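You operate a simulated robot arm through the tools that you are given. There is no shell and no other tool.

The job below is to be done with a simulated two-armed robot. You get a single attempt, and the scene is never put back.

## Task
Switch the wash tub off, move the bush in it to the drip tray, load the gold one.
Fine: switch off before the lid comes off; put the lid back on.

The check looks at the end state, three seconds after you hand in, the way a careful person would. Anything else that was tipped, shoved, dropped, spilled or broken makes it a failure. Lids that push on must go on centred and level and be pressed home; caps that screw on are set level and turned clockwise until they are tight.

## Robot
Two 7-joint arms with two-finger parallel grippers on one trunk, on a base that moves. Base frame: it is fixed to the floor where the robot stands at the start and does not move with it; the origin is under the middle of the robot, x ahead of it, y to its left, z up. Units: m, degrees, N and s.
The left shoulder is at the start at [0.02, 0.138, 1.1], the right one opposite. With the tool pointing down near the work surface each hand reaches from about 0.1 to 0.48 m from the robot's upright axis, wherever it stands, measured 20 degrees to its own side. Places, roughly: inside of the drip tray [0.7, -0.1, 0.7]; inside of the wash tub [0.4, -0.1, 0.7]; red switch [0.5, -0.1, 0.7]; rubber mat on the grey stand [0.4, 0.1, 0.7]; wash tub [0.4, -0.1, 0.7]; wash tub knob [0.6, -0.1, 0.7]. Payload 1.57 kg a hand.
Tool frame (each hand has its own): the origin (TCP) lies between the finger pads and is the grasp point; the fingertips stand 0.03 m ahead of it; z points along the fingers, y is the line along which they close. The gripper opens to 0.08 m. The fingers are 0.017 m wide and 0.012 m thick; the gripper's body (0.04 by 0.082 m) begins 0.08 m behind the TCP.
Orientation is that of the tool frame in the base frame, as [roll, pitch, yaw] about the fixed x, y, z axes, in that order (R = Rz(yaw) Ry(pitch) Rx(roll)). With the fingers straight down and closing along the base's y, the tool's x points along the base's -x, its y along +y and its z along -z.

## Interface
- The arms move only by the tool arm_command. It takes "left_commands", "right_commands" or both (then of equal length, played together; a hand with none holds still); each is a list of rows, each a list of 7 numbers: the shift along the tool's x, y, z in m, then the turn, a rotation vector about the tool's x, y, z in degrees, then the finger opening in m, from 0 to 0.08. In form: [[tx, ty, tz, rx, ry, rz, claw], ...]. A call has 1 to 20 rows; each row shifts and turns the commanded pose from where the row before left it, along the tool's axes as they then stand. Rows are played at 5 a second. More than 0.05 m and 8.6 degrees between two rows, or a gripper value outside its range, and nothing of the call is played. Where a pose cannot be reached the arm comes as near as it can. A force on the tool above 40 N (or 10 N above the force at the start of the call, whichever is more), or a blocked arm, ends the call early, and 0.2 s more pass. The fingers move at their own pace (about 0.045 m/s each) and stop on an object; they squeeze with about 32 N. The grip force told is the motor's: it shows also when the fingers shut on nothing. Time passes only in rows, and 0.2 s behind the last, so rows that do not move let the fingers close. It gives the time, the measured TCP pose, the force on the tool (base axes), the opening and the grip force at its end, in the units of the frame above (readings bear some noise), with the torque about the TCP (base axes, N m) and any sound that the robot's microphone picked up.
- Cameras (640 x 400 px; columns grow to the right, rows downward): "scene" is now at [0.1953, 0.023, 1.0021]; the picture's right is [0.12, -0.99, 0.00], its down [-0.43, -0.05, -0.90] and it looks along [0.90, 0.11, -0.43] (base axes); focal length 214 px, centre (320, 200). "left" rides on the left gripper at [0.072, 0.007, -0.122] in its tool frame; the picture's right is [-0.09, 1.00, 0.00], its down [-0.84, -0.08, -0.54] and it looks along [-0.54, -0.05, 0.84] (tool axes); focal length 238 px, centre (320, 200). "right" rides on the right gripper at [0.072, -0.007, -0.122] in its tool frame; the picture's right is [0.09, 1.00, 0.00], its down [-0.84, 0.08, -0.54] and it looks along [-0.54, 0.05, 0.84] (tool axes); focal length 238 px, centre (320, 200). There is no depth. A picture from a camera that has moved, and an enlarged one, comes with that camera's place and axes in the base frame and with its lens. The place of the scene camera against the robot may be out by one fixed shift of up to 0.018 m in any direction.
- get_image(camera): a new picture of that camera. No time passes.
- lift_body(by): slides the trunk up (or, below 0, down) by that many m; the arms and the scene camera ride with it, the base frame stays. It gives what a move gives, with no picture.
- steer(legs): drives the robot by 1 to 6 legs, each [ahead, left, turn to the left] in m, m and degrees, along the robot's own axes; the way and the turn of a leg run together, so that a leg with both is an arc; at most 1.5 m and 180 degrees a leg. The arms and the cameras ride along, it lands a little off, and it stops where it bumps. It gives what a move gives.
- turn_head(pan, tilt): turns the head with the scene camera to pan (to the left, within 60 degrees either way) and tilt (down, from -29 to 69), counted from straight ahead of the robot. It gives what a move gives.
- close_up(camera, box): a new picture of the part [left, top, right, bottom] of that camera's present view, enlarged. No time passes.
- hand_in(): hands the job in; it is judged then, once.

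Places have to be worked out from the pictures, the camera data and where the tool is seen. Open the grippers and draw the arms clear of the work before you hand the job in, unless the task says otherwise.

The tools are called after "Call:" as name(argument=value, ...) on one line, values as JSON. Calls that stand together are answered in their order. arm_command: Moves the arms, as the interface text tells. Its arguments: {"type":"object","properties":{"left_commands":{"type":"array","items":{"type":"array","items":{"type":"number"}}},"right_commands":{"type":"array","items":{"type":"array","items":{"type":"number"}}}},"required":[]} The other tools are called the same way: lift_body (by) moves the trunk up or down; steer (legs) drives the base; turn_head (pan, tilt) turns the head that bears the scene camera; get_image (camera) takes a picture; close_up (camera, box) takes an enlarged picture of a part of a camera's view; hand_in () hands the job in.

At the start:

```text
clock: 0.0
left_tool_pos: [0.3534, 0.1648, 0.9727]
left_tool_rot: [180.0, -19.8, -179.5]
left_force: [0.8, 0.2, 0.8]
left_ft_torque: [0.0, -0.01, 0.0]
left_opening: 0.08
left_grip_force: 0.0
right_tool_pos: [0.378, -0.1813, 0.9722]
right_tool_rot: [-179.9, -15.6, 179.5]
right_force: [0.1, 0.3, 0.0]
right_ft_torque: [0.03, 0.0, 0.0]
right_opening: 0.0801
right_grip_force: 0.1
trunk travel left (down, up): [-0.475, 0.765]
robot x, y, heading: [-0.0008, -0.0006, -0.1]
head pan, tilt (commanded): [6.7, 25.6]
```

scene: 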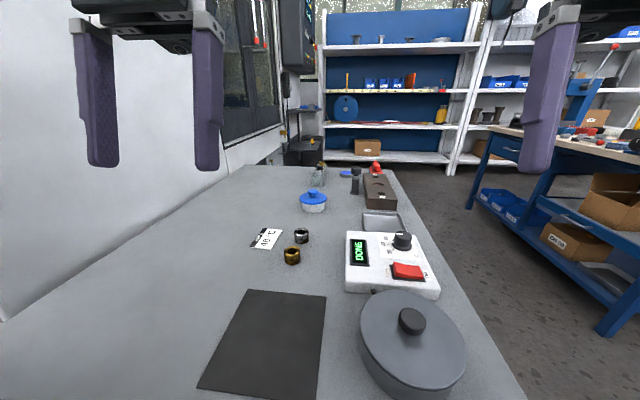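
right: 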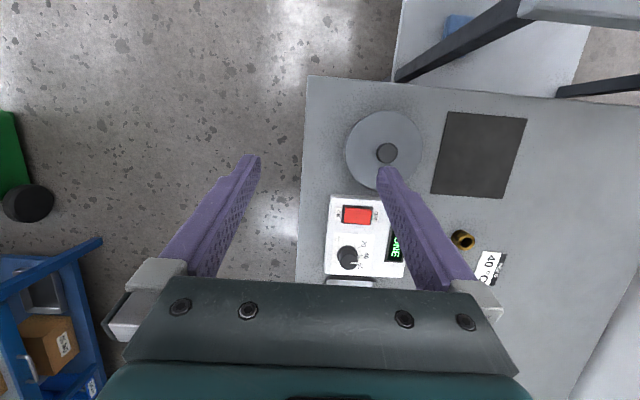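
left: 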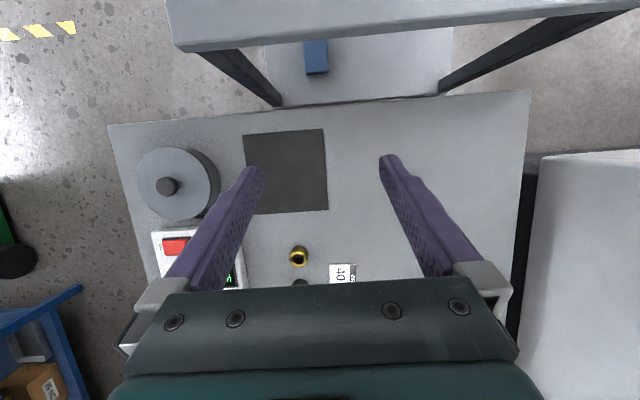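

I'll look closer at the panel, tub and small parts before moving anything.

Call:
close_up(camera="scene", box=[330, 200, 490, 300])

Call:
close_up(camera="scene", box=[240, 160, 400, 270])

Call:
close_up(camera="scene", box=[330, 270, 490, 400])

Call:
close_up(camera="right", box=[300, 80, 540, 300])

```text
4.00 times, centred on (410, 250) of scene
camera zoom: at [0.1953, 0.023, 1.0021], right [0.12, -0.99, 0.0], down [-0.43, -0.05, -0.9], along [0.9, 0.11, -0.43], focal length 858 px, centre (-40, 0)
```

zoom: 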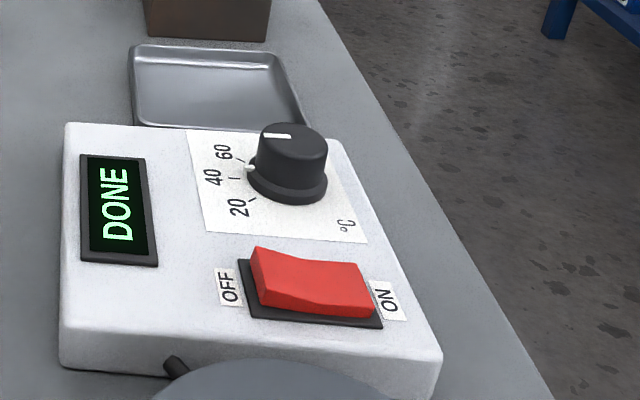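

```text
3.64 times, centred on (320, 215) of scene
camera zoom: at [0.1953, 0.023, 1.0021], right [0.12, -0.99, 0.0], down [-0.43, -0.05, -0.9], along [0.9, 0.11, -0.43], focal length 780 px, centre (320, 146)
```

zoom: 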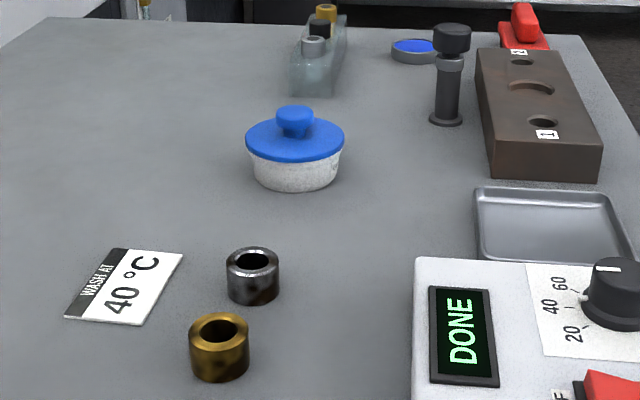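

```text
3.08 times, centred on (410, 335) of scene
camera zoom: at [0.1953, 0.023, 1.0021], right [0.12, -0.99, 0.0], down [-0.43, -0.05, -0.9], along [0.9, 0.11, -0.43], focal length 660 px, centre (43, -215)
```

zoom: 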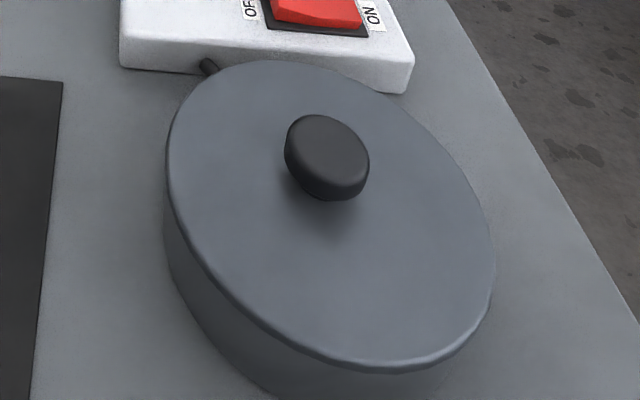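

```text
1.82 times, centred on (420, 190) of right
camera zoom: at [0.3415, -0.1872, 1.108], right [-0.08, 1.0, 0.02], down [0.95, 0.07, 0.29], along [0.29, 0.05, -0.96], focal length 433 px, centre (138, 218)
```

zoom: 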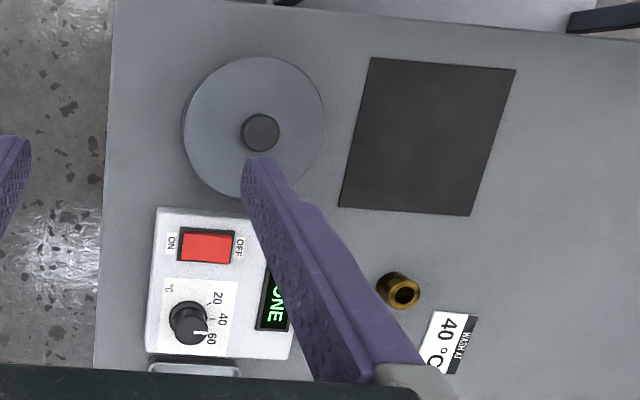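

The panel shows DONE, the rocker is down on the ON side, and the card just notes 40 °C. I'll turn the head down and around to see the tub, table edges and the room for the base.

Call:
turn_head(pan=0, tilt=60)

Call:
get_image(camera="scene")

Call:
turn_head(pan=-50, tilt=50)

Call:
get_image(camera="scene")

```text
clock: 1.0
left_tool_pos: [0.3529, 0.1647, 0.972]
left_tool_rot: [180.0, -19.9, -179.4]
left_force: [1.3, 1.5, -0.1]
left_ft_torque: [-0.02, 0.03, 0.04]
left_opening: 0.0799
left_grip_force: 0.1
right_tool_pos: [0.3774, -0.1807, 0.9719]
right_tool_rot: [-179.9, -15.8, 179.5]
right_force: [0.5, 0.6, -0.4]
right_ft_torque: [0.03, -0.01, 0.0]
right_opening: 0.08
right_grip_force: 0.1
trunk travel left (down, up): [-0.475, 0.765]
robot x, y, heading: [0.0006, 0.001, -0.1]
head pan, tilt (commanded): [0.0, 60.0]
```

```text
taken
camera scene: at [0.1707, 0.0122, 0.9531], right [0.0, -1.0, 0.0], down [-0.87, 0.0, -0.5], along [0.5, 0.0, -0.87], focal length 214 px, centre (320, 200)
```

scene: 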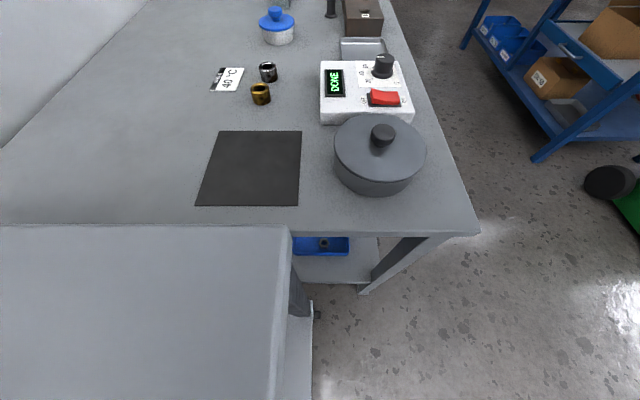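

```text
clock: 2.2
left_tool_pos: [0.3516, 0.1643, 0.9714]
left_tool_rot: [179.9, -19.9, -179.6]
left_force: [-0.1, -0.1, -0.2]
left_ft_torque: [0.0, -0.02, 0.0]
left_opening: 0.08
left_grip_force: 0.0
right_tool_pos: [0.3774, -0.1804, 0.9726]
right_tool_rot: [-179.9, -15.8, 179.5]
right_force: [-0.2, 0.3, -0.4]
right_ft_torque: [-0.01, -0.01, 0.05]
right_opening: 0.08
right_grip_force: 0.0
trunk travel left (down, up): [-0.475, 0.765]
robot x, y, heading: [0.0027, -0.0013, -0.1]
head pan, tilt (commanded): [-50.0, 50.0]
```

```text
taken
camera scene: at [0.1535, -0.0467, 0.9656], right [-0.77, -0.64, 0.0], down [-0.49, 0.59, -0.64], along [0.41, -0.49, -0.77], focal length 214 px, centre (320, 200)
```

scene: 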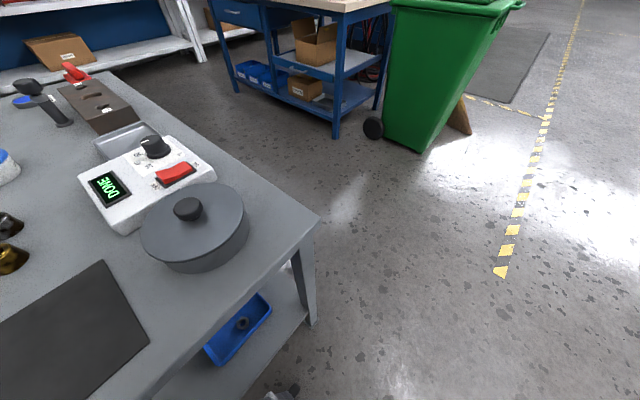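

There is a grey slab close by at my front left and I need to know what it is. I'll look down and to the left.

Call:
turn_head(pan=40, tilt=65)

Call:
get_image(camera="scene")

Call:
turn_head(pan=-10, tilt=69)

Call:
get_image(camera="scene")

Call:
get_image(camera="left")

```text
clock: 3.8
left_tool_pos: [0.3518, 0.1647, 0.9705]
left_tool_rot: [179.9, -19.9, -179.6]
left_force: [0.2, -0.3, -0.4]
left_ft_torque: [0.02, 0.02, 0.0]
left_opening: 0.0802
left_grip_force: 0.1
right_tool_pos: [0.3772, -0.1799, 0.9711]
right_tool_rot: [-179.9, -15.9, 179.4]
right_force: [0.4, 0.2, 0.4]
right_ft_torque: [-0.03, 0.02, 0.01]
right_opening: 0.08
right_grip_force: 0.1
trunk travel left (down, up): [-0.475, 0.765]
robot x, y, heading: [0.0013, -0.0015, 0.0]
head pan, tilt (commanded): [40.0, 65.0]
```

```text
taken
camera scene: at [0.1505, 0.0512, 0.9475], right [0.64, -0.77, 0.0], down [-0.69, -0.58, -0.42], along [0.32, 0.27, -0.91], focal length 214 px, centre (320, 200)
```

scene: 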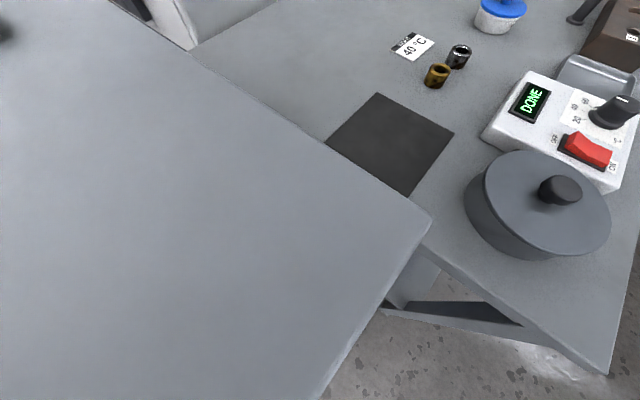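

```text
clock: 5.0
left_tool_pos: [0.3515, 0.166, 0.9722]
left_tool_rot: [179.9, -19.9, -179.4]
left_force: [-0.6, 0.0, -0.1]
left_ft_torque: [-0.01, 0.0, 0.03]
left_opening: 0.08
left_grip_force: 0.0
right_tool_pos: [0.3772, -0.1811, 0.9719]
right_tool_rot: [-179.8, -15.8, 179.5]
right_force: [-0.1, 0.7, -0.6]
right_ft_torque: [0.0, -0.01, 0.02]
right_opening: 0.0801
right_grip_force: 0.1
trunk travel left (down, up): [-0.475, 0.765]
robot x, y, heading: [-0.0009, -0.0007, -0.3]
head pan, tilt (commanded): [-10.0, 68.8]
```

```text
taken
camera scene: at [0.159, 0.0025, 0.9436], right [-0.17, -0.98, 0.0], down [-0.92, 0.16, -0.36], along [0.36, -0.06, -0.93], focal length 214 px, centre (320, 200)
```

scene: 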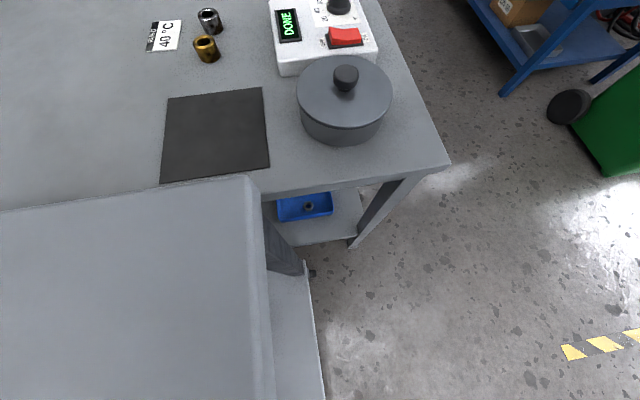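

```text
taken
camera left: at [0.3266, 0.1708, 1.1101], right [0.08, 1.0, -0.03], down [0.97, -0.07, 0.23], along [0.22, -0.05, -0.97], focal length 238 px, centre (320, 200)
```

left: 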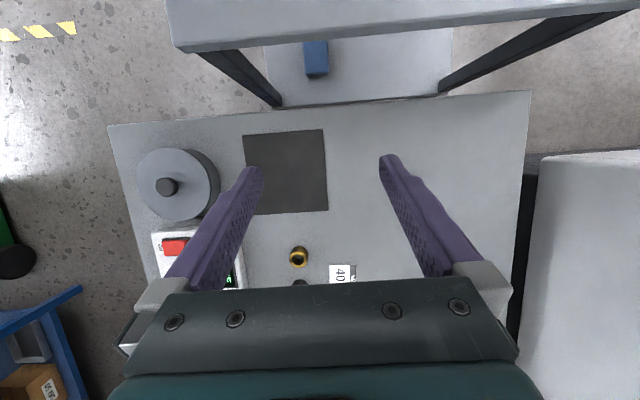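

The slab top sits at about z 0.84, from y≈0.03 leftwards, ahead of the base. I'll look further left to see how far it goes and what holds it up.

Call:
turn_head(pan=60, tilt=30)

Call:
get_image(camera="scene")

Call:
turn_head(pan=60, tilt=69)

Call:
get_image(camera="scene")

Call:
turn_head(pan=-60, tilt=69)

Call:
get_image(camera="scene")

```text
clock: 6.4
left_tool_pos: [0.353, 0.1642, 0.9717]
left_tool_rot: [179.9, -19.8, -179.5]
left_force: [0.3, -0.2, -0.3]
left_ft_torque: [-0.02, 0.02, 0.03]
left_opening: 0.0799
left_grip_force: 0.1
right_tool_pos: [0.3774, -0.1815, 0.9722]
right_tool_rot: [-180.0, -15.8, 179.5]
right_force: [0.7, 0.4, -0.1]
right_ft_torque: [0.0, 0.01, 0.01]
right_opening: 0.08
right_grip_force: 0.0
trunk travel left (down, up): [-0.475, 0.765]
robot x, y, heading: [-0.0, 0.0022, 0.2]
head pan, tilt (commanded): [60.0, 30.0]
```

```text
taken
camera scene: at [0.1492, 0.0905, 0.9951], right [0.87, -0.5, 0.0], down [-0.25, -0.43, -0.87], along [0.43, 0.75, -0.5], focal length 214 px, centre (320, 200)
```

scene: 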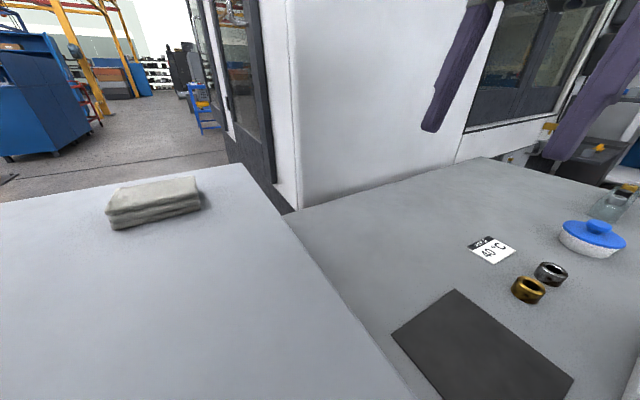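

```text
clock: 7.5
left_tool_pos: [0.3522, 0.1645, 0.9712]
left_tool_rot: [179.9, -19.9, -179.6]
left_force: [-0.4, -0.3, 0.3]
left_ft_torque: [-0.05, -0.01, 0.03]
left_opening: 0.0799
left_grip_force: 0.1
right_tool_pos: [0.3782, -0.1805, 0.9723]
right_tool_rot: [-179.9, -15.8, 179.5]
right_force: [0.3, -0.4, 0.5]
right_ft_torque: [0.0, -0.02, -0.03]
right_opening: 0.0803
right_grip_force: 0.0
trunk travel left (down, up): [-0.475, 0.765]
robot x, y, heading: [0.0009, 0.0017, -0.0]
head pan, tilt (commanded): [60.0, 68.8]
```

```text
taken
camera scene: at [0.1319, 0.0607, 0.9437], right [0.87, -0.5, 0.0], down [-0.47, -0.81, -0.36], along [0.18, 0.31, -0.93], focal length 214 px, centre (320, 200)
```

scene: 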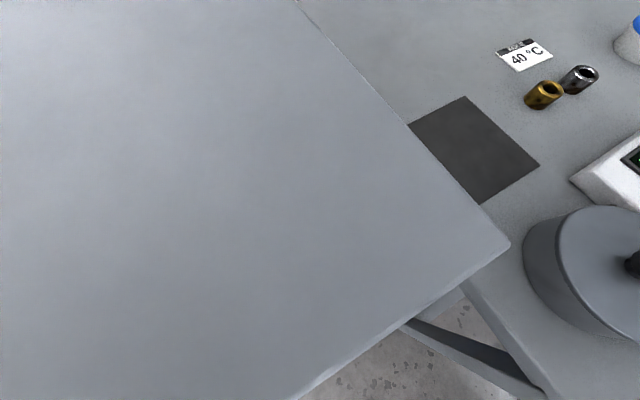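

```text
clock: 9.5
left_tool_pos: [0.3529, 0.165, 0.9713]
left_tool_rot: [179.9, -19.8, -179.5]
left_force: [0.1, -0.9, -0.4]
left_ft_torque: [0.01, 0.01, 0.0]
left_opening: 0.0802
left_grip_force: 0.1
right_tool_pos: [0.378, -0.1804, 0.9717]
right_tool_rot: [-179.9, -15.9, 179.5]
right_force: [0.6, -0.2, -0.7]
right_ft_torque: [0.01, 0.03, -0.01]
right_opening: 0.0799
right_grip_force: 0.0
trunk travel left (down, up): [-0.475, 0.765]
robot x, y, heading: [-0.0018, -0.0009, -0.3]
head pan, tilt (commanded): [-60.0, 68.8]
```

```text
taken
camera scene: at [0.1319, -0.0362, 0.9436], right [-0.87, -0.5, 0.0], down [-0.47, 0.81, -0.36], along [0.18, -0.31, -0.93], focal length 214 px, centre (320, 200)
```

scene: 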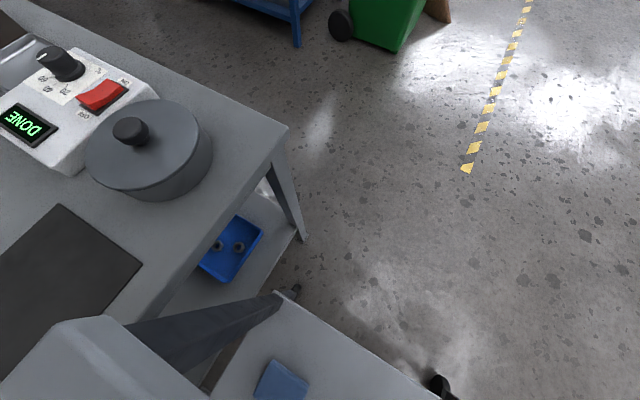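

The slab is a wheeled trolley at z≈0.846 and y>0.03, with a cloth on it. I'll keep the left arm and the base clear of it. Next I'll point the right hand straight down and aim the head at the work to measure positions.

Call:
turn_head(pan=-3, tilt=45)

Call:
arm_command(right_commands=[[0, 0, 0, 0, -5.3, 0, 0.08], [0, 0, 0, 0, -5.3, 0, 0.08], [0, 0, 0, 0, -5.2, 0, 0.08], [0, 0, 0, 0, 0, 0, 0.08]])

Call:
get_image(camera="right")

Call:
get_image(camera="scene")

```text
clock: 10.7
left_tool_pos: [0.3539, 0.1644, 0.9718]
left_tool_rot: [179.9, -19.9, -179.5]
left_force: [0.3, 0.3, 0.5]
left_ft_torque: [-0.01, -0.02, -0.01]
left_opening: 0.08
left_grip_force: 0.1
right_tool_pos: [0.3772, -0.1807, 0.9725]
right_tool_rot: [-179.9, -15.8, 179.5]
right_force: [-0.2, -0.1, 0.5]
right_ft_torque: [0.03, -0.01, 0.02]
right_opening: 0.08
right_grip_force: 0.0
trunk travel left (down, up): [-0.475, 0.765]
robot x, y, heading: [-0.001, -0.0036, -0.1]
head pan, tilt (commanded): [-3.0, 45.0]
```

```text
clock: 11.7
left_tool_pos: [0.3532, 0.1644, 0.9709]
left_tool_rot: [179.9, -19.9, -179.6]
left_force: [0.2, 0.2, 0.7]
left_ft_torque: [0.04, 0.03, -0.03]
left_opening: 0.08
left_grip_force: 0.1
right_tool_pos: [0.3784, -0.1814, 0.9727]
right_tool_rot: [180.0, 0.2, 179.5]
right_force: [0.4, -1.0, -0.3]
right_ft_torque: [0.04, 0.01, 0.02]
right_opening: 0.0799
right_grip_force: 0.1
trunk travel left (down, up): [-0.475, 0.765]
robot x, y, heading: [0.0036, 0.0003, 0.3]
head pan, tilt (commanded): [-3.0, 45.0]
```

```text
taken
camera right: at [0.3059, -0.1868, 1.0928], right [-0.08, 1.0, 0.0], down [0.84, 0.07, 0.55], along [0.54, 0.04, -0.84], focal length 238 px, centre (320, 200)
```

right: 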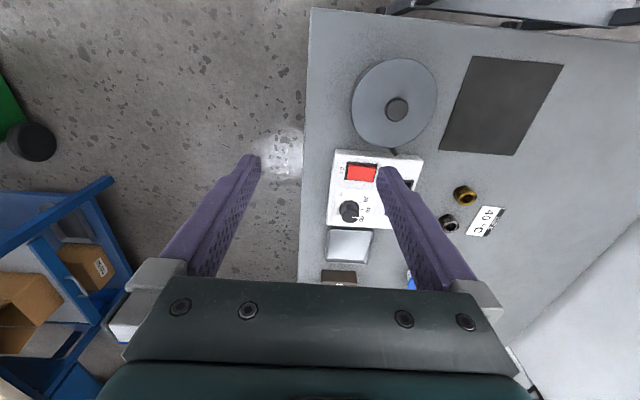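

```text
taken
camera scene: at [0.1852, 0.008, 0.9725], right [-0.05, -1.0, 0.0], down [-0.71, 0.04, -0.71], along [0.71, -0.04, -0.71], focal length 214 px, centre (320, 200)
```

scene: 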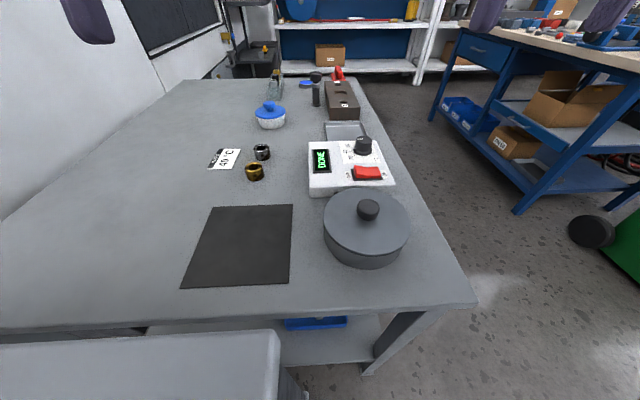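

Both wrist cameras see the tub and the gold bush, so I'll enlarge both views and triangulate.

Call:
close_up(camera="left", box=[100, 120, 340, 300])

Call:
close_up(camera="right", box=[290, 40, 530, 190])

Call:
close_up(camera="right", box=[310, 140, 550, 290])

Call:
close_up(camera="scene", box=[180, 120, 420, 290])

```text
2.22 times, centred on (220, 210) of left
camera zoom: at [0.3266, 0.1708, 1.1102], right [0.08, 1.0, -0.03], down [0.97, -0.07, 0.23], along [0.22, -0.05, -0.97], focal length 530 px, centre (542, 178)
```

zoom: 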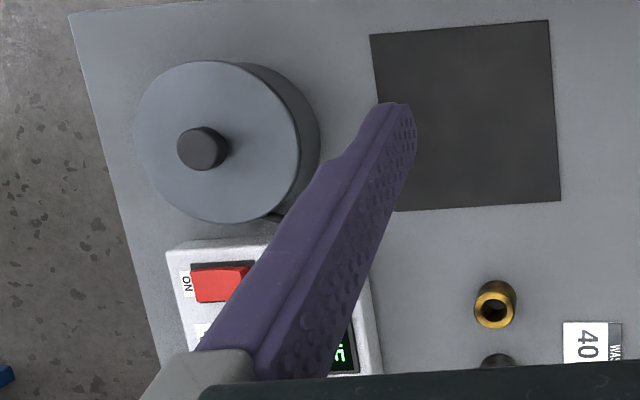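

```text
2.67 times, centred on (410, 115) of right
camera zoom: at [0.3059, -0.1868, 1.0928], right [-0.08, 1.0, 0.0], down [0.84, 0.07, 0.55], along [0.54, 0.04, -0.84], focal length 636 px, centre (80, 427)
```

zoom: 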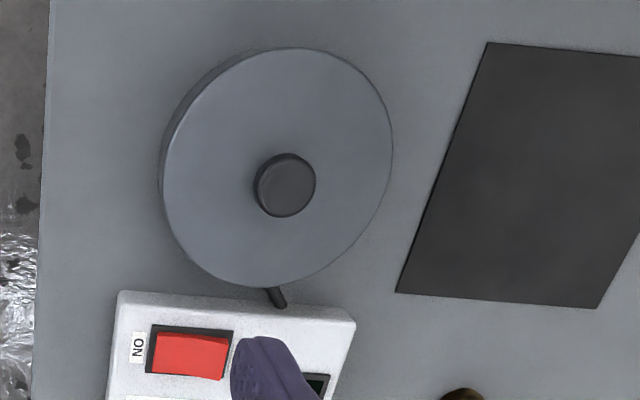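

```text
2.67 times, centred on (430, 215) of right
camera zoom: at [0.3059, -0.1868, 1.0928], right [-0.08, 1.0, 0.0], down [0.84, 0.07, 0.55], along [0.54, 0.04, -0.84], focal length 636 px, centre (27, 160)
```

zoom: 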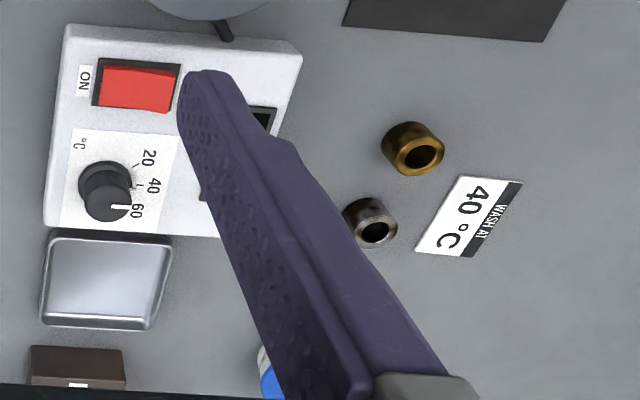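

```text
2.35 times, centred on (300, 205) of scene
camera zoom: at [0.1852, 0.008, 0.9725], right [-0.05, -1.0, 0.0], down [-0.71, 0.04, -0.71], along [0.71, -0.04, -0.71], focal length 505 px, centre (367, 188)
```

zoom: 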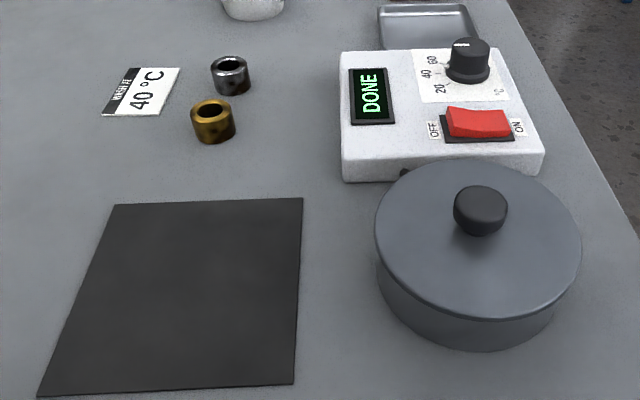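

Triangulated positions:
- Table top: z≈0.698
- Lid knob: (0.369, -0.078), top at 0.759
- Rocker: centre (0.478, -0.103, 0.736), OFF half at y≈-0.09
- Gold bush: (0.522, 0.104)
- Drip tray: (0.668, -0.096)
- Mat: x 0.30–0.44, y 0.03–0.165

The switch and gold bush are slightly out of reach, so I'll shift the base right and ahead in small steps.

Call:
steer(legs=[[0, -0.06, 0]])

Call:
get_image(camera="scene")

```text
clock: 12.7
left_tool_pos: [0.3527, 0.1037, 0.972]
left_tool_rot: [179.9, -19.8, -179.5]
left_force: [-0.1, -0.2, 0.1]
left_ft_torque: [0.03, 0.0, -0.01]
left_opening: 0.0801
left_grip_force: 0.1
right_tool_pos: [0.3782, -0.2412, 0.9725]
right_tool_rot: [-179.9, 0.0, 179.5]
right_force: [0.0, -0.1, 0.6]
right_ft_torque: [0.02, 0.0, 0.0]
right_opening: 0.08
right_grip_force: 0.1
trunk travel left (down, up): [-0.475, 0.765]
robot x, y, heading: [0.0004, -0.0625, -0.0]
head pan, tilt (commanded): [-3.0, 45.0]
```

```text
taken
camera scene: at [0.1851, -0.0532, 0.9725], right [-0.05, -1.0, 0.0], down [-0.71, 0.04, -0.71], along [0.71, -0.04, -0.71], focal length 214 px, centre (320, 200)
```

scene: 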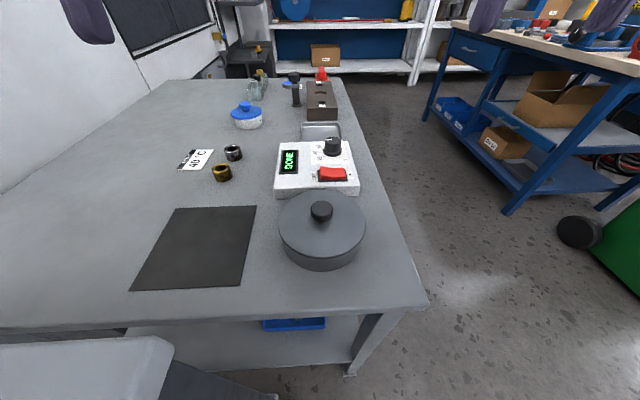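

The trolley stayed put and the base slid right cleanly. Now I'll go ahead 0.08 m.

Call:
steer(legs=[[0.08, 0, 0]])

Call:
get_image(camera="scene")

Call:
get_image(camera="right")

```text
clock: 13.8
left_tool_pos: [0.4312, 0.1043, 0.9709]
left_tool_rot: [179.9, -19.9, -179.4]
left_force: [0.0, 1.1, 0.4]
left_ft_torque: [-0.04, -0.01, -0.04]
left_opening: 0.0802
left_grip_force: 0.0
right_tool_pos: [0.4562, -0.24, 0.9732]
right_tool_rot: [-179.8, 0.1, 179.5]
right_force: [-0.2, 0.2, 0.0]
right_ft_torque: [-0.04, 0.03, 0.02]
right_opening: 0.0799
right_grip_force: 0.1
trunk travel left (down, up): [-0.475, 0.765]
robot x, y, heading: [0.0771, -0.0606, -0.1]
head pan, tilt (commanded): [-3.0, 45.0]
```

```text
taken
camera scene: at [0.2634, -0.0526, 0.9726], right [-0.05, -1.0, 0.0], down [-0.71, 0.04, -0.71], along [0.71, -0.04, -0.71], focal length 214 px, centre (320, 200)
```

scene: 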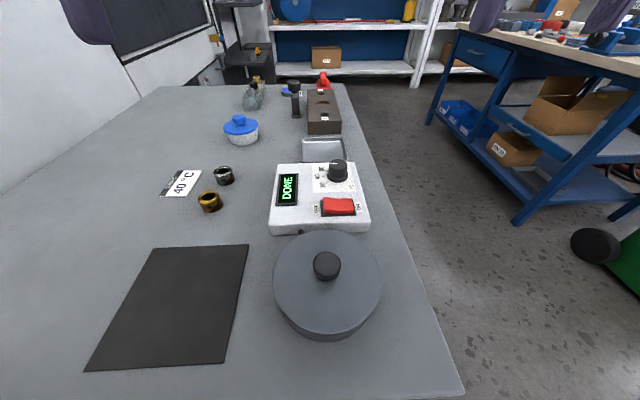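

```text
taken
camera right: at [0.3842, -0.2472, 1.0926], right [-0.08, 1.0, 0.0], down [0.84, 0.07, 0.54], along [0.54, 0.04, -0.84], focal length 238 px, centre (320, 200)
```

right: 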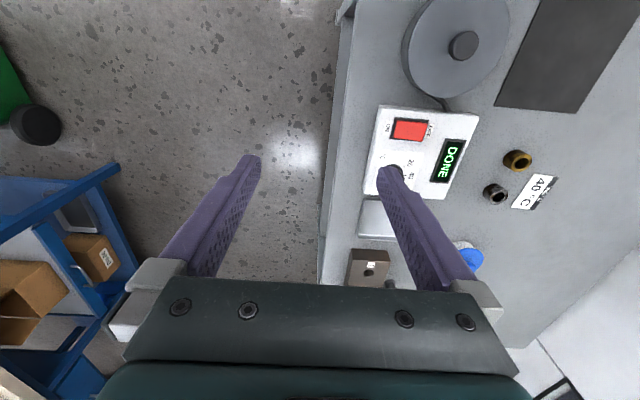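

The base went ahead without a bump. Now I'll close the right gripper and bring it over the OFF half of the rocker, staying about 8 cm above it.

Call:
arm_command(right_commands=[[-0.0055, 0.038, 0.02, 0, 0, 0.2, 0], [-0.0055, 0.038, 0.02, 0, 0, 0.2, 0], [-0.0055, 0.038, 0.025, 0, 0, 0.1, 0], [-0.0045, 0.037, 0.028, 0, 0, 0, 0], [0, 0, 0, 0, 0, 0, 0], [0, 0, 0, 0, 0, 0, 0]])

Call:
get_image(camera="scene")

Call:
get_image(camera="right")

```text
clock: 15.2
left_tool_pos: [0.4299, 0.1043, 0.9712]
left_tool_rot: [180.0, -19.9, -179.3]
left_force: [-0.4, -0.2, 0.5]
left_ft_torque: [0.01, -0.01, -0.01]
left_opening: 0.0802
left_grip_force: 0.1
right_tool_pos: [0.4815, -0.0897, 0.8787]
right_tool_rot: [-179.9, 0.1, 179.1]
right_force: [0.2, 0.7, 0.3]
right_ft_torque: [0.01, 0.0, 0.03]
right_opening: 0.0
right_grip_force: 21.9
trunk travel left (down, up): [-0.475, 0.765]
robot x, y, heading: [0.0769, -0.0601, 0.3]
head pan, tilt (commanded): [-3.0, 45.0]
```

```text
taken
camera scene: at [0.263, -0.0525, 0.9725], right [-0.05, -1.0, 0.0], down [-0.71, 0.04, -0.71], along [0.71, -0.04, -0.71], focal length 214 px, centre (320, 200)
```

scene: 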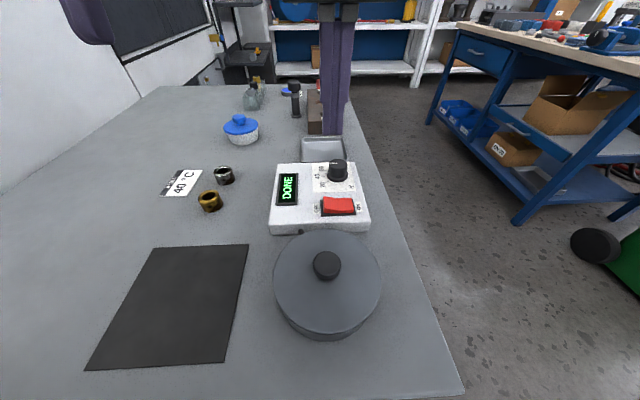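

```text
taken
camera right: at [0.4094, -0.0956, 0.9996], right [-0.08, 1.0, 0.0], down [0.84, 0.06, 0.54], along [0.54, 0.04, -0.84], focal length 238 px, centre (320, 200)
```

right: 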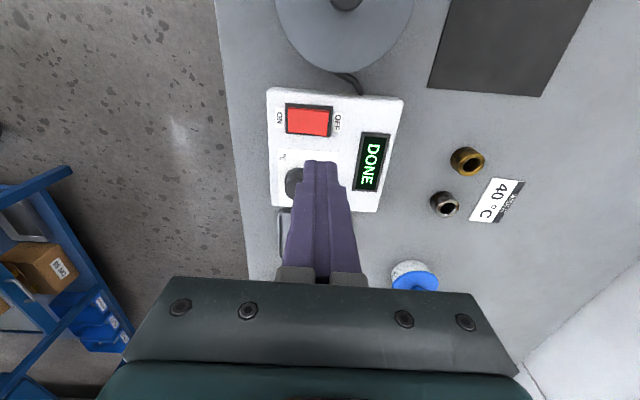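

The fingertips hang above the panel. I'll enlarge this view to check the rocker position again before pressing.

Call:
close_up(camera="right", box=[250, 70, 430, 220])

Call:
close_up(camera="scene", box=[260, 140, 400, 240])

```text
2.67 times, centred on (340, 145) of right
camera zoom: at [0.4094, -0.0956, 0.9996], right [-0.08, 1.0, 0.0], down [0.84, 0.06, 0.54], along [0.54, 0.04, -0.84], focal length 636 px, centre (267, 347)
```

zoom: 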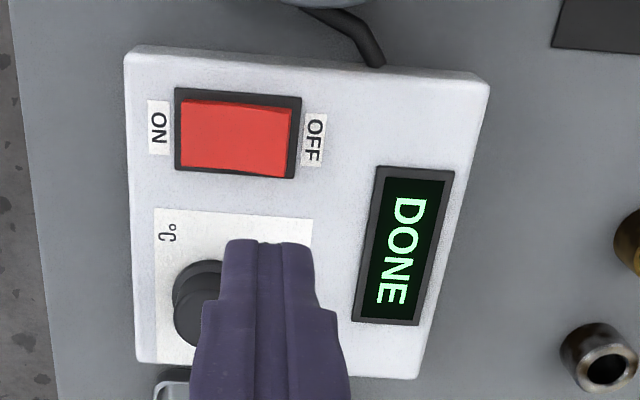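

```text
4.00 times, centred on (330, 190) of scene
camera zoom: at [0.263, -0.0525, 0.9725], right [-0.05, -1.0, 0.0], down [-0.71, 0.04, -0.71], along [0.71, -0.04, -0.71], focal length 858 px, centre (280, 240)
```

zoom: 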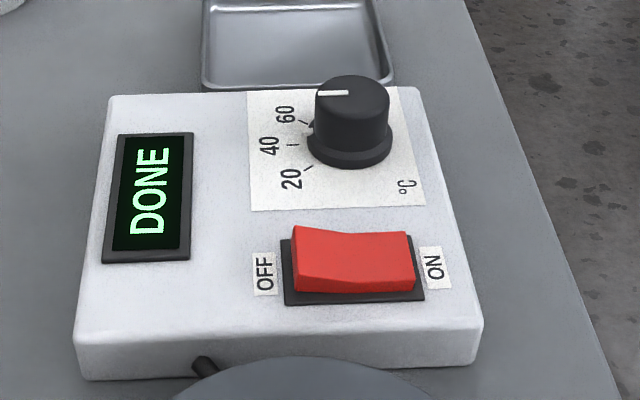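

The rocker centre checks out at (0.478, -0.103), and its OFF edge is at y≈-0.082. I'll line up at y≈-0.090 and come down to about 1 cm above it.

Call:
arm_command(right_commands=[[0.0025, -0.0005, 0.03, 0, 0, -0.4, 0], [0.001, 0, 0.03, 0, 0, -0.4, 0], [0, 0, 0.03, 0, 0, 0, 0], [0, 0, 0, 0, 0, 0, 0]])

Call:
close_up(camera="scene", box=[260, 100, 400, 240])

Call:
close_up(camera="right", box=[220, 100, 420, 260])

```text
clock: 16.1
left_tool_pos: [0.431, 0.1043, 0.9716]
left_tool_rot: [179.9, -19.9, -179.4]
left_force: [0.1, -0.1, -0.4]
left_ft_torque: [-0.02, -0.02, -0.01]
left_opening: 0.0799
left_grip_force: 0.1
right_tool_pos: [0.4762, -0.0932, 0.7881]
right_tool_rot: [-179.9, 0.1, 179.9]
right_force: [-0.3, -0.3, -0.7]
right_ft_torque: [0.02, -0.01, 0.01]
right_opening: 0.0
right_grip_force: 21.4
trunk travel left (down, up): [-0.475, 0.765]
robot x, y, heading: [0.0802, -0.0578, 0.1]
head pan, tilt (commanded): [-3.0, 45.0]
```

```text
2.86 times, centred on (330, 170) of scene
camera zoom: at [0.263, -0.0526, 0.9725], right [-0.05, -1.0, 0.0], down [-0.71, 0.04, -0.71], along [0.71, -0.04, -0.71], focal length 613 px, centre (291, 286)
```

zoom: 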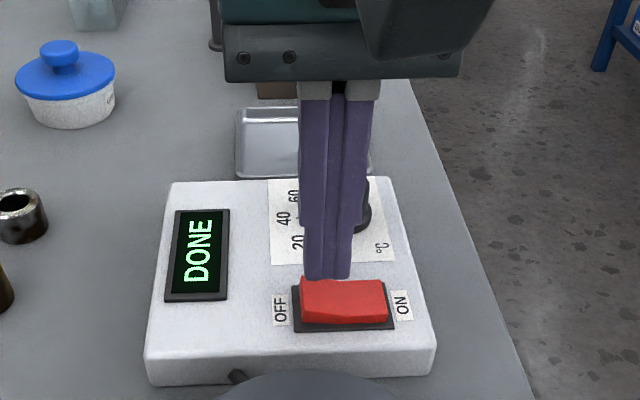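

```text
2.50 times, centred on (320, 180) of right
camera zoom: at [0.4039, -0.0996, 0.9084], right [-0.09, 1.0, 0.0], down [0.84, 0.08, 0.54], along [0.54, 0.05, -0.84], focal length 596 px, centre (320, 250)
```

zoom: 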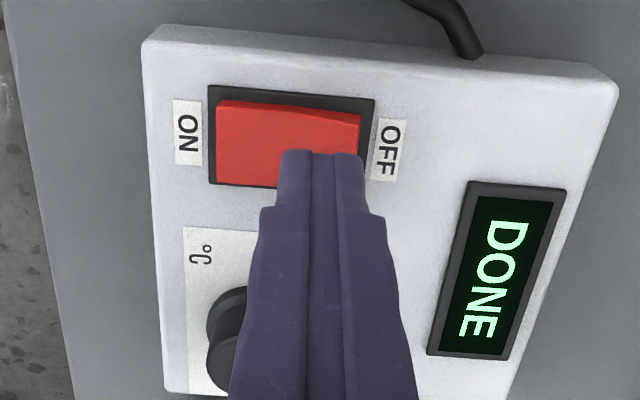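

The fingertips are over the OFF half. I'll nudge 3 mm left and press down slowly.

Call:
arm_command(right_commands=[[-0.002, 0.003, 0.004, 0, 0, 0, 0], [0, 0, 0.004, 0, 0, 0, 0], [0, 0, 0.004, 0, 0, 0, 0], [0, 0, 0.003, 0, 0, 0, 0], [0, 0, 0.002, 0, 0, 0, 0], [0, 0, 0.002, 0, 0, 0, 0], [0, 0, 0.002, 0, 0, 0, 0]])

Call:
close_up(camera="scene", box=[260, 100, 400, 240])

```text
clock: 17.8
left_tool_pos: [0.4307, 0.1038, 0.971]
left_tool_rot: [179.9, -19.9, -179.4]
left_force: [-0.2, 0.4, -0.4]
left_ft_torque: [-0.03, 0.04, -0.02]
left_opening: 0.0799
left_grip_force: 0.1
right_tool_pos: [0.4758, -0.0877, 0.7682]
right_tool_rot: [-179.9, 0.1, 179.9]
right_force: [-3.1, -0.5, 10.1]
right_ft_torque: [-0.11, 0.11, -0.03]
right_opening: 0.0
right_grip_force: 21.0
trunk travel left (down, up): [-0.475, 0.765]
robot x, y, heading: [0.0796, -0.0615, 0.1]
head pan, tilt (commanded): [-3.0, 45.0]
heard: click
```

```text
2.86 times, centred on (330, 170) of scene
camera zoom: at [0.2631, -0.0526, 0.9727], right [-0.05, -1.0, 0.0], down [-0.71, 0.04, -0.71], along [0.71, -0.04, -0.71], focal length 613 px, centre (291, 286)
```

zoom: 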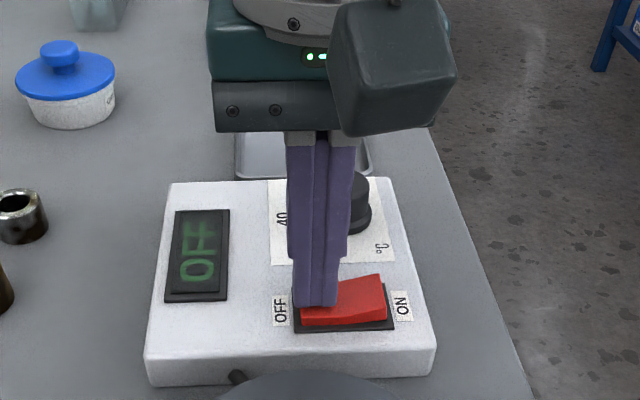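

Click heard, the display now reads OFF, and the rocker is down on the OFF side. I'll lift straight up and confirm.

Call:
arm_command(right_commands=[[0, 0, -0.02, 0, 0, 0, 0], [0, 0, -0.04, 0, 0, 0, 0], [0, 0, -0.04, 0, 0, 0, 0.04], [0, 0, 0, 0, 0, 0, 0.05]])

Call:
close_up(camera="scene", box=[260, 140, 400, 240])

Call:
close_up(camera="right", box=[220, 0, 460, 220])

```text
clock: 18.8
left_tool_pos: [0.4308, 0.1052, 0.9723]
left_tool_rot: [180.0, -19.9, -179.4]
left_force: [0.7, -0.1, -0.2]
left_ft_torque: [0.01, -0.03, 0.03]
left_opening: 0.0802
left_grip_force: 0.0
right_tool_pos: [0.4773, -0.0875, 0.8695]
right_tool_rot: [-179.9, -0.1, 179.9]
right_force: [1.0, 0.0, 0.3]
right_ft_torque: [-0.01, -0.02, 0.01]
right_opening: 0.0481
right_grip_force: 0.1
trunk travel left (down, up): [-0.475, 0.765]
robot x, y, heading: [0.0822, -0.0613, 0.0]
head pan, tilt (commanded): [-3.0, 45.0]
```

```text
4.00 times, centred on (330, 190) of scene
camera zoom: at [0.2629, -0.0526, 0.9725], right [-0.05, -1.0, 0.0], down [-0.71, 0.04, -0.71], along [0.71, -0.04, -0.71], focal length 858 px, centre (280, 240)
```

zoom: 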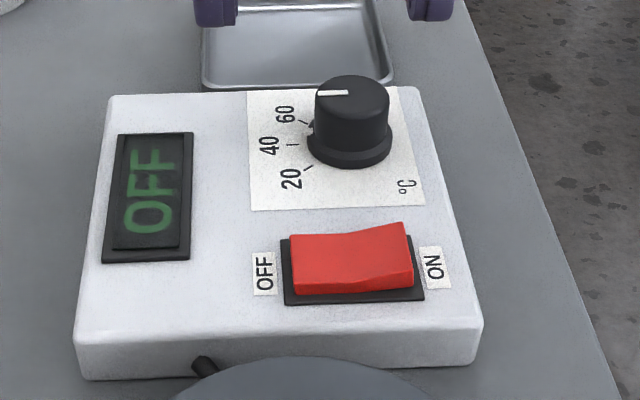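

```text
1.82 times, centred on (340, 110) of right
camera zoom: at [0.405, -0.0948, 0.9891], right [-0.09, 1.0, 0.0], down [0.84, 0.08, 0.54], along [0.54, 0.05, -0.84], focal length 433 px, centre (284, 364)
```

zoom: 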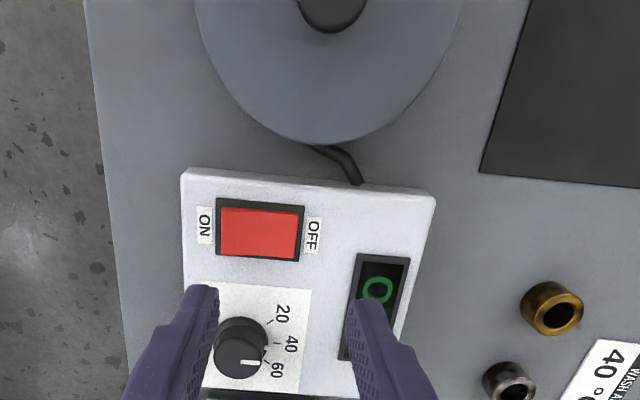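

The switch is OFF and confirmed. Now I'll move the right hand over the lid knob, opening to 0.06.

Call:
arm_command(right_commands=[[0.036, 0.003, 0, 0, 0, 0, 0.06], [0.036, 0.003, 0, 0, 0, 0, 0.06], [0.036, 0.0035, 0, 0, 0, 0, 0.06], [0, 0, 0, 0, 0, 0, 0.06]])

Call:
get_image(camera="right")

Call:
get_image(camera="scene")

```text
clock: 19.8
left_tool_pos: [0.4303, 0.104, 0.971]
left_tool_rot: [179.8, -19.8, -179.4]
left_force: [0.5, 0.7, -0.4]
left_ft_torque: [0.01, -0.01, -0.02]
left_opening: 0.08
left_grip_force: 0.1
right_tool_pos: [0.3701, -0.0802, 0.8676]
right_tool_rot: [-179.9, -0.1, 179.7]
right_force: [-0.1, -0.7, -0.4]
right_ft_torque: [0.01, 0.02, -0.01]
right_opening: 0.06
right_grip_force: 0.2
trunk travel left (down, up): [-0.475, 0.765]
robot x, y, heading: [0.0784, -0.0614, 0.3]
head pan, tilt (commanded): [-3.0, 45.0]
```

```text
taken
camera right: at [0.2984, -0.0865, 0.9877], right [-0.09, 1.0, 0.0], down [0.84, 0.08, 0.54], along [0.54, 0.05, -0.84], focal length 238 px, centre (320, 200)
```

right: 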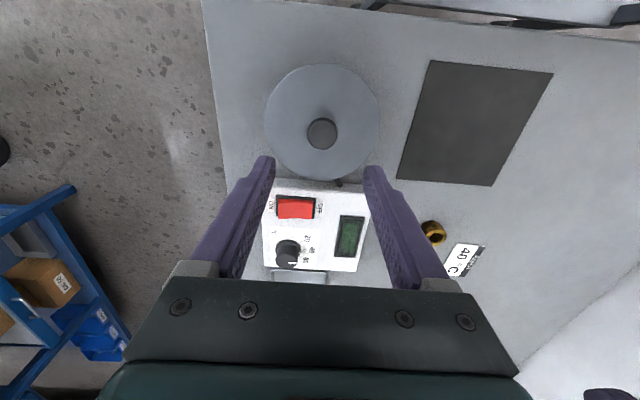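

```text
taken
camera scene: at [0.2631, -0.0526, 0.9725], right [-0.05, -1.0, 0.0], down [-0.71, 0.04, -0.71], along [0.71, -0.04, -0.71], focal length 214 px, centre (320, 200)
```

scene: 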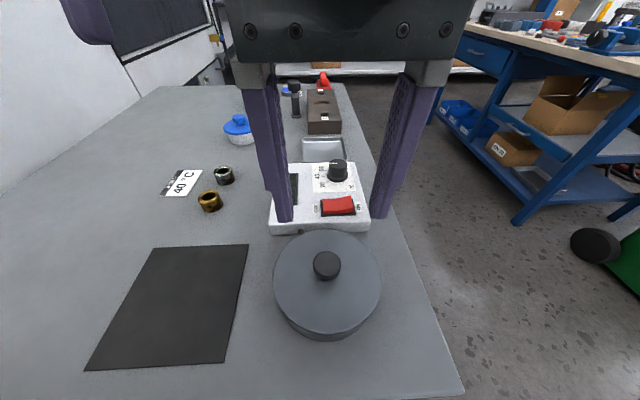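

Call:
close_up(camera="right", box=[250, 50, 410, 200])

```text
2.67 times, centred on (330, 125) of right
camera zoom: at [0.2984, -0.0865, 0.9877], right [-0.09, 1.0, 0.0], down [0.84, 0.08, 0.54], along [0.54, 0.05, -0.84], focal length 636 px, centre (293, 400)
```

zoom: 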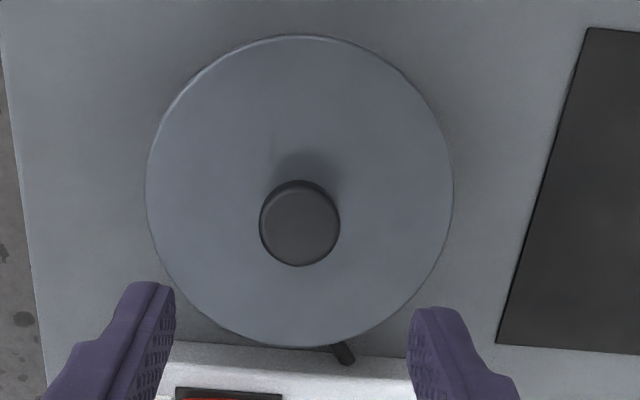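

The knob sits 2.5 mm to the left of the hand's axis. I'll correct that and descend so the fingertips stop just above the lid.

Call:
arm_command(right_commands=[[0, 0.0025, 0.03, 0, 0, 0, 0.06], [0, 0, 0.03, 0, 0, 0, 0.06], [0, 0, 0.025, 0, 0, 0, 0.06], [0, 0, 0.007, 0, 0, 0, 0.06], [0, 0, 0, 0, 0, 0, 0.06]])

Call:
close_up(camera="right", box=[220, 60, 420, 220])

Call:
close_up(camera="scene", box=[240, 160, 420, 350])

```text
clock: 20.1
left_tool_pos: [0.4311, 0.1053, 0.9709]
left_tool_rot: [-180.0, -19.8, -179.4]
left_force: [0.1, -0.6, 0.7]
left_ft_torque: [-0.01, 0.02, 0.01]
left_opening: 0.0801
left_grip_force: 0.1
right_tool_pos: [0.3722, -0.0761, 0.8527]
right_tool_rot: [179.6, 0.2, 179.6]
right_force: [-0.7, 0.9, -0.6]
right_ft_torque: [0.01, 0.01, 0.01]
right_opening: 0.0601
right_grip_force: 0.1
trunk travel left (down, up): [-0.475, 0.765]
robot x, y, heading: [0.0778, -0.0595, -0.3]
head pan, tilt (commanded): [-3.0, 45.0]
stopped in row 1 (right hand): the force on the tool passed its limit at 60 N (the readings are from after the stop); the commanded pose is now the measured one
```

```text
2.50 times, centred on (320, 140) of right
camera zoom: at [0.2999, -0.0843, 0.9729], right [-0.09, 1.0, 0.01], down [0.84, 0.07, 0.55], along [0.54, 0.05, -0.84], focal length 596 px, centre (320, 350)
```

zoom: 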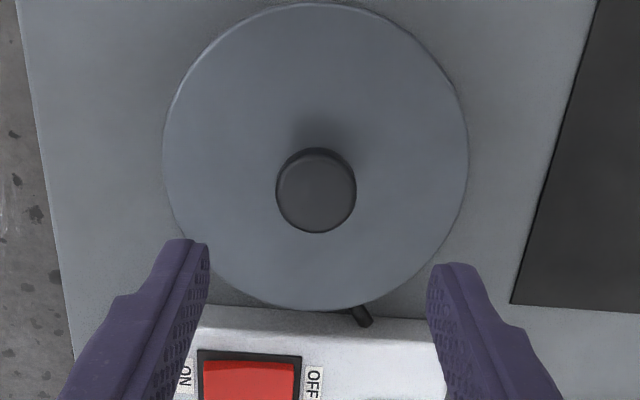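

```text
2.11 times, centred on (330, 255) of scene
camera zoom: at [0.2628, -0.0526, 0.9721], right [-0.05, -1.0, 0.0], down [-0.71, 0.04, -0.7], along [0.7, -0.04, -0.71], focal length 452 px, centre (299, 84)
```

zoom: 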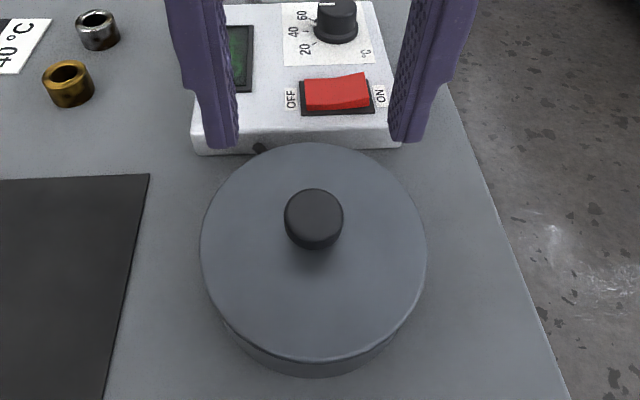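

The stop happened in free air. My wrist camera housing was about 5 cm from the head camera, so the hand must have touched the head. I'll move the hand forward off the head, tilt the head up a little, and back the base off so there is room over the tub.

Call:
arm_command(right_commands=[[-0.03, 0, -0.01, 0.3, 0, 0, 0.06], [-0.03, 0, -0.02, 0, 0, 0, 0.06], [0, 0, 0, 0, 0, 0, 0.06]])

Call:
steer(legs=[[-0.05, 0.035, 0]])

Call:
turn_head(pan=0, tilt=40)

Call:
get_image(camera="scene")

Call:
get_image(camera="right")

```text
clock: 20.9
left_tool_pos: [0.4307, 0.1046, 0.9711]
left_tool_rot: [179.8, -19.9, -179.4]
left_force: [-0.2, 0.4, -0.1]
left_ft_torque: [-0.03, 0.01, 0.01]
left_opening: 0.0801
left_grip_force: 0.1
right_tool_pos: [0.4333, -0.0774, 0.8832]
right_tool_rot: [179.9, 0.2, 179.6]
right_force: [0.2, -0.8, -0.4]
right_ft_torque: [0.02, 0.03, -0.03]
right_opening: 0.0601
right_grip_force: 0.0
trunk travel left (down, up): [-0.475, 0.765]
robot x, y, heading: [0.0777, -0.0618, 0.0]
head pan, tilt (commanded): [-3.0, 45.0]
```

```text
clock: 21.9
left_tool_pos: [0.3804, 0.1395, 0.9703]
left_tool_rot: [179.9, -19.8, -179.5]
left_force: [1.2, 0.3, 0.1]
left_ft_torque: [0.01, 0.0, 0.02]
left_opening: 0.0801
left_grip_force: 0.0
right_tool_pos: [0.3831, -0.0417, 0.8825]
right_tool_rot: [180.0, 0.2, 179.5]
right_force: [-0.4, 0.0, 0.6]
right_ft_torque: [-0.03, -0.01, 0.0]
right_opening: 0.06
right_grip_force: 0.0
trunk travel left (down, up): [-0.475, 0.765]
robot x, y, heading: [0.0295, -0.0246, -0.1]
head pan, tilt (commanded): [-3.0, 45.0]
```

```text
clock: 22.6
left_tool_pos: [0.3803, 0.1389, 0.9706]
left_tool_rot: [179.9, -19.9, -179.4]
left_force: [-0.2, -0.4, 0.3]
left_ft_torque: [-0.02, -0.01, 0.03]
left_opening: 0.0798
left_grip_force: 0.1
right_tool_pos: [0.3826, -0.0419, 0.8837]
right_tool_rot: [180.0, 0.2, 179.6]
right_force: [0.4, 0.2, -1.0]
right_ft_torque: [0.0, -0.01, 0.01]
right_opening: 0.0598
right_grip_force: 0.0
trunk travel left (down, up): [-0.475, 0.765]
robot x, y, heading: [0.0294, -0.0252, -0.1]
head pan, tilt (commanded): [0.0, 40.0]
```

```text
taken
camera scene: at [0.2169, -0.0131, 0.9797], right [0.0, -1.0, 0.0], down [-0.64, 0.0, -0.77], along [0.77, 0.0, -0.64], focal length 214 px, centre (320, 200)
```

scene: 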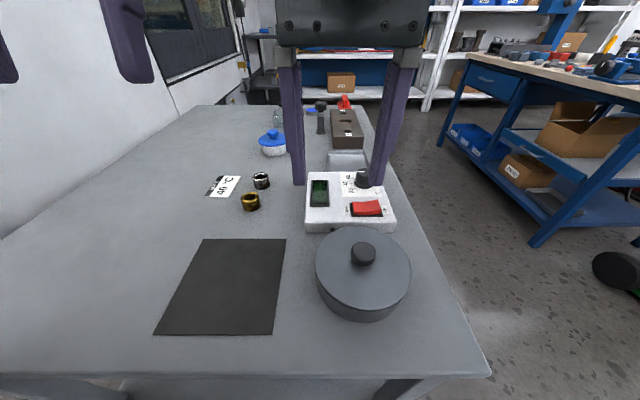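

```text
taken
camera right: at [0.3102, -0.0488, 1.0032], right [-0.08, 1.0, 0.0], down [0.84, 0.07, 0.55], along [0.54, 0.05, -0.84], focal length 238 px, centre (320, 200)
```

right: 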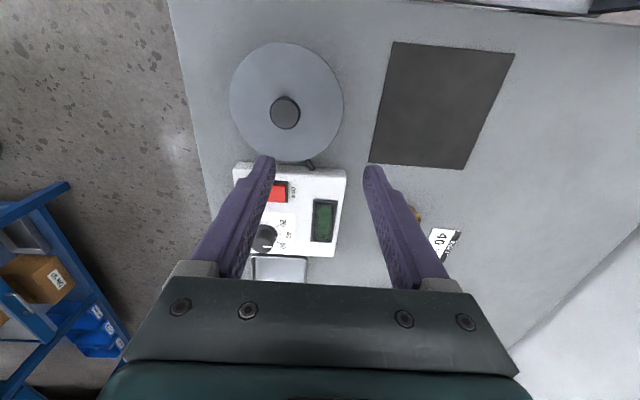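

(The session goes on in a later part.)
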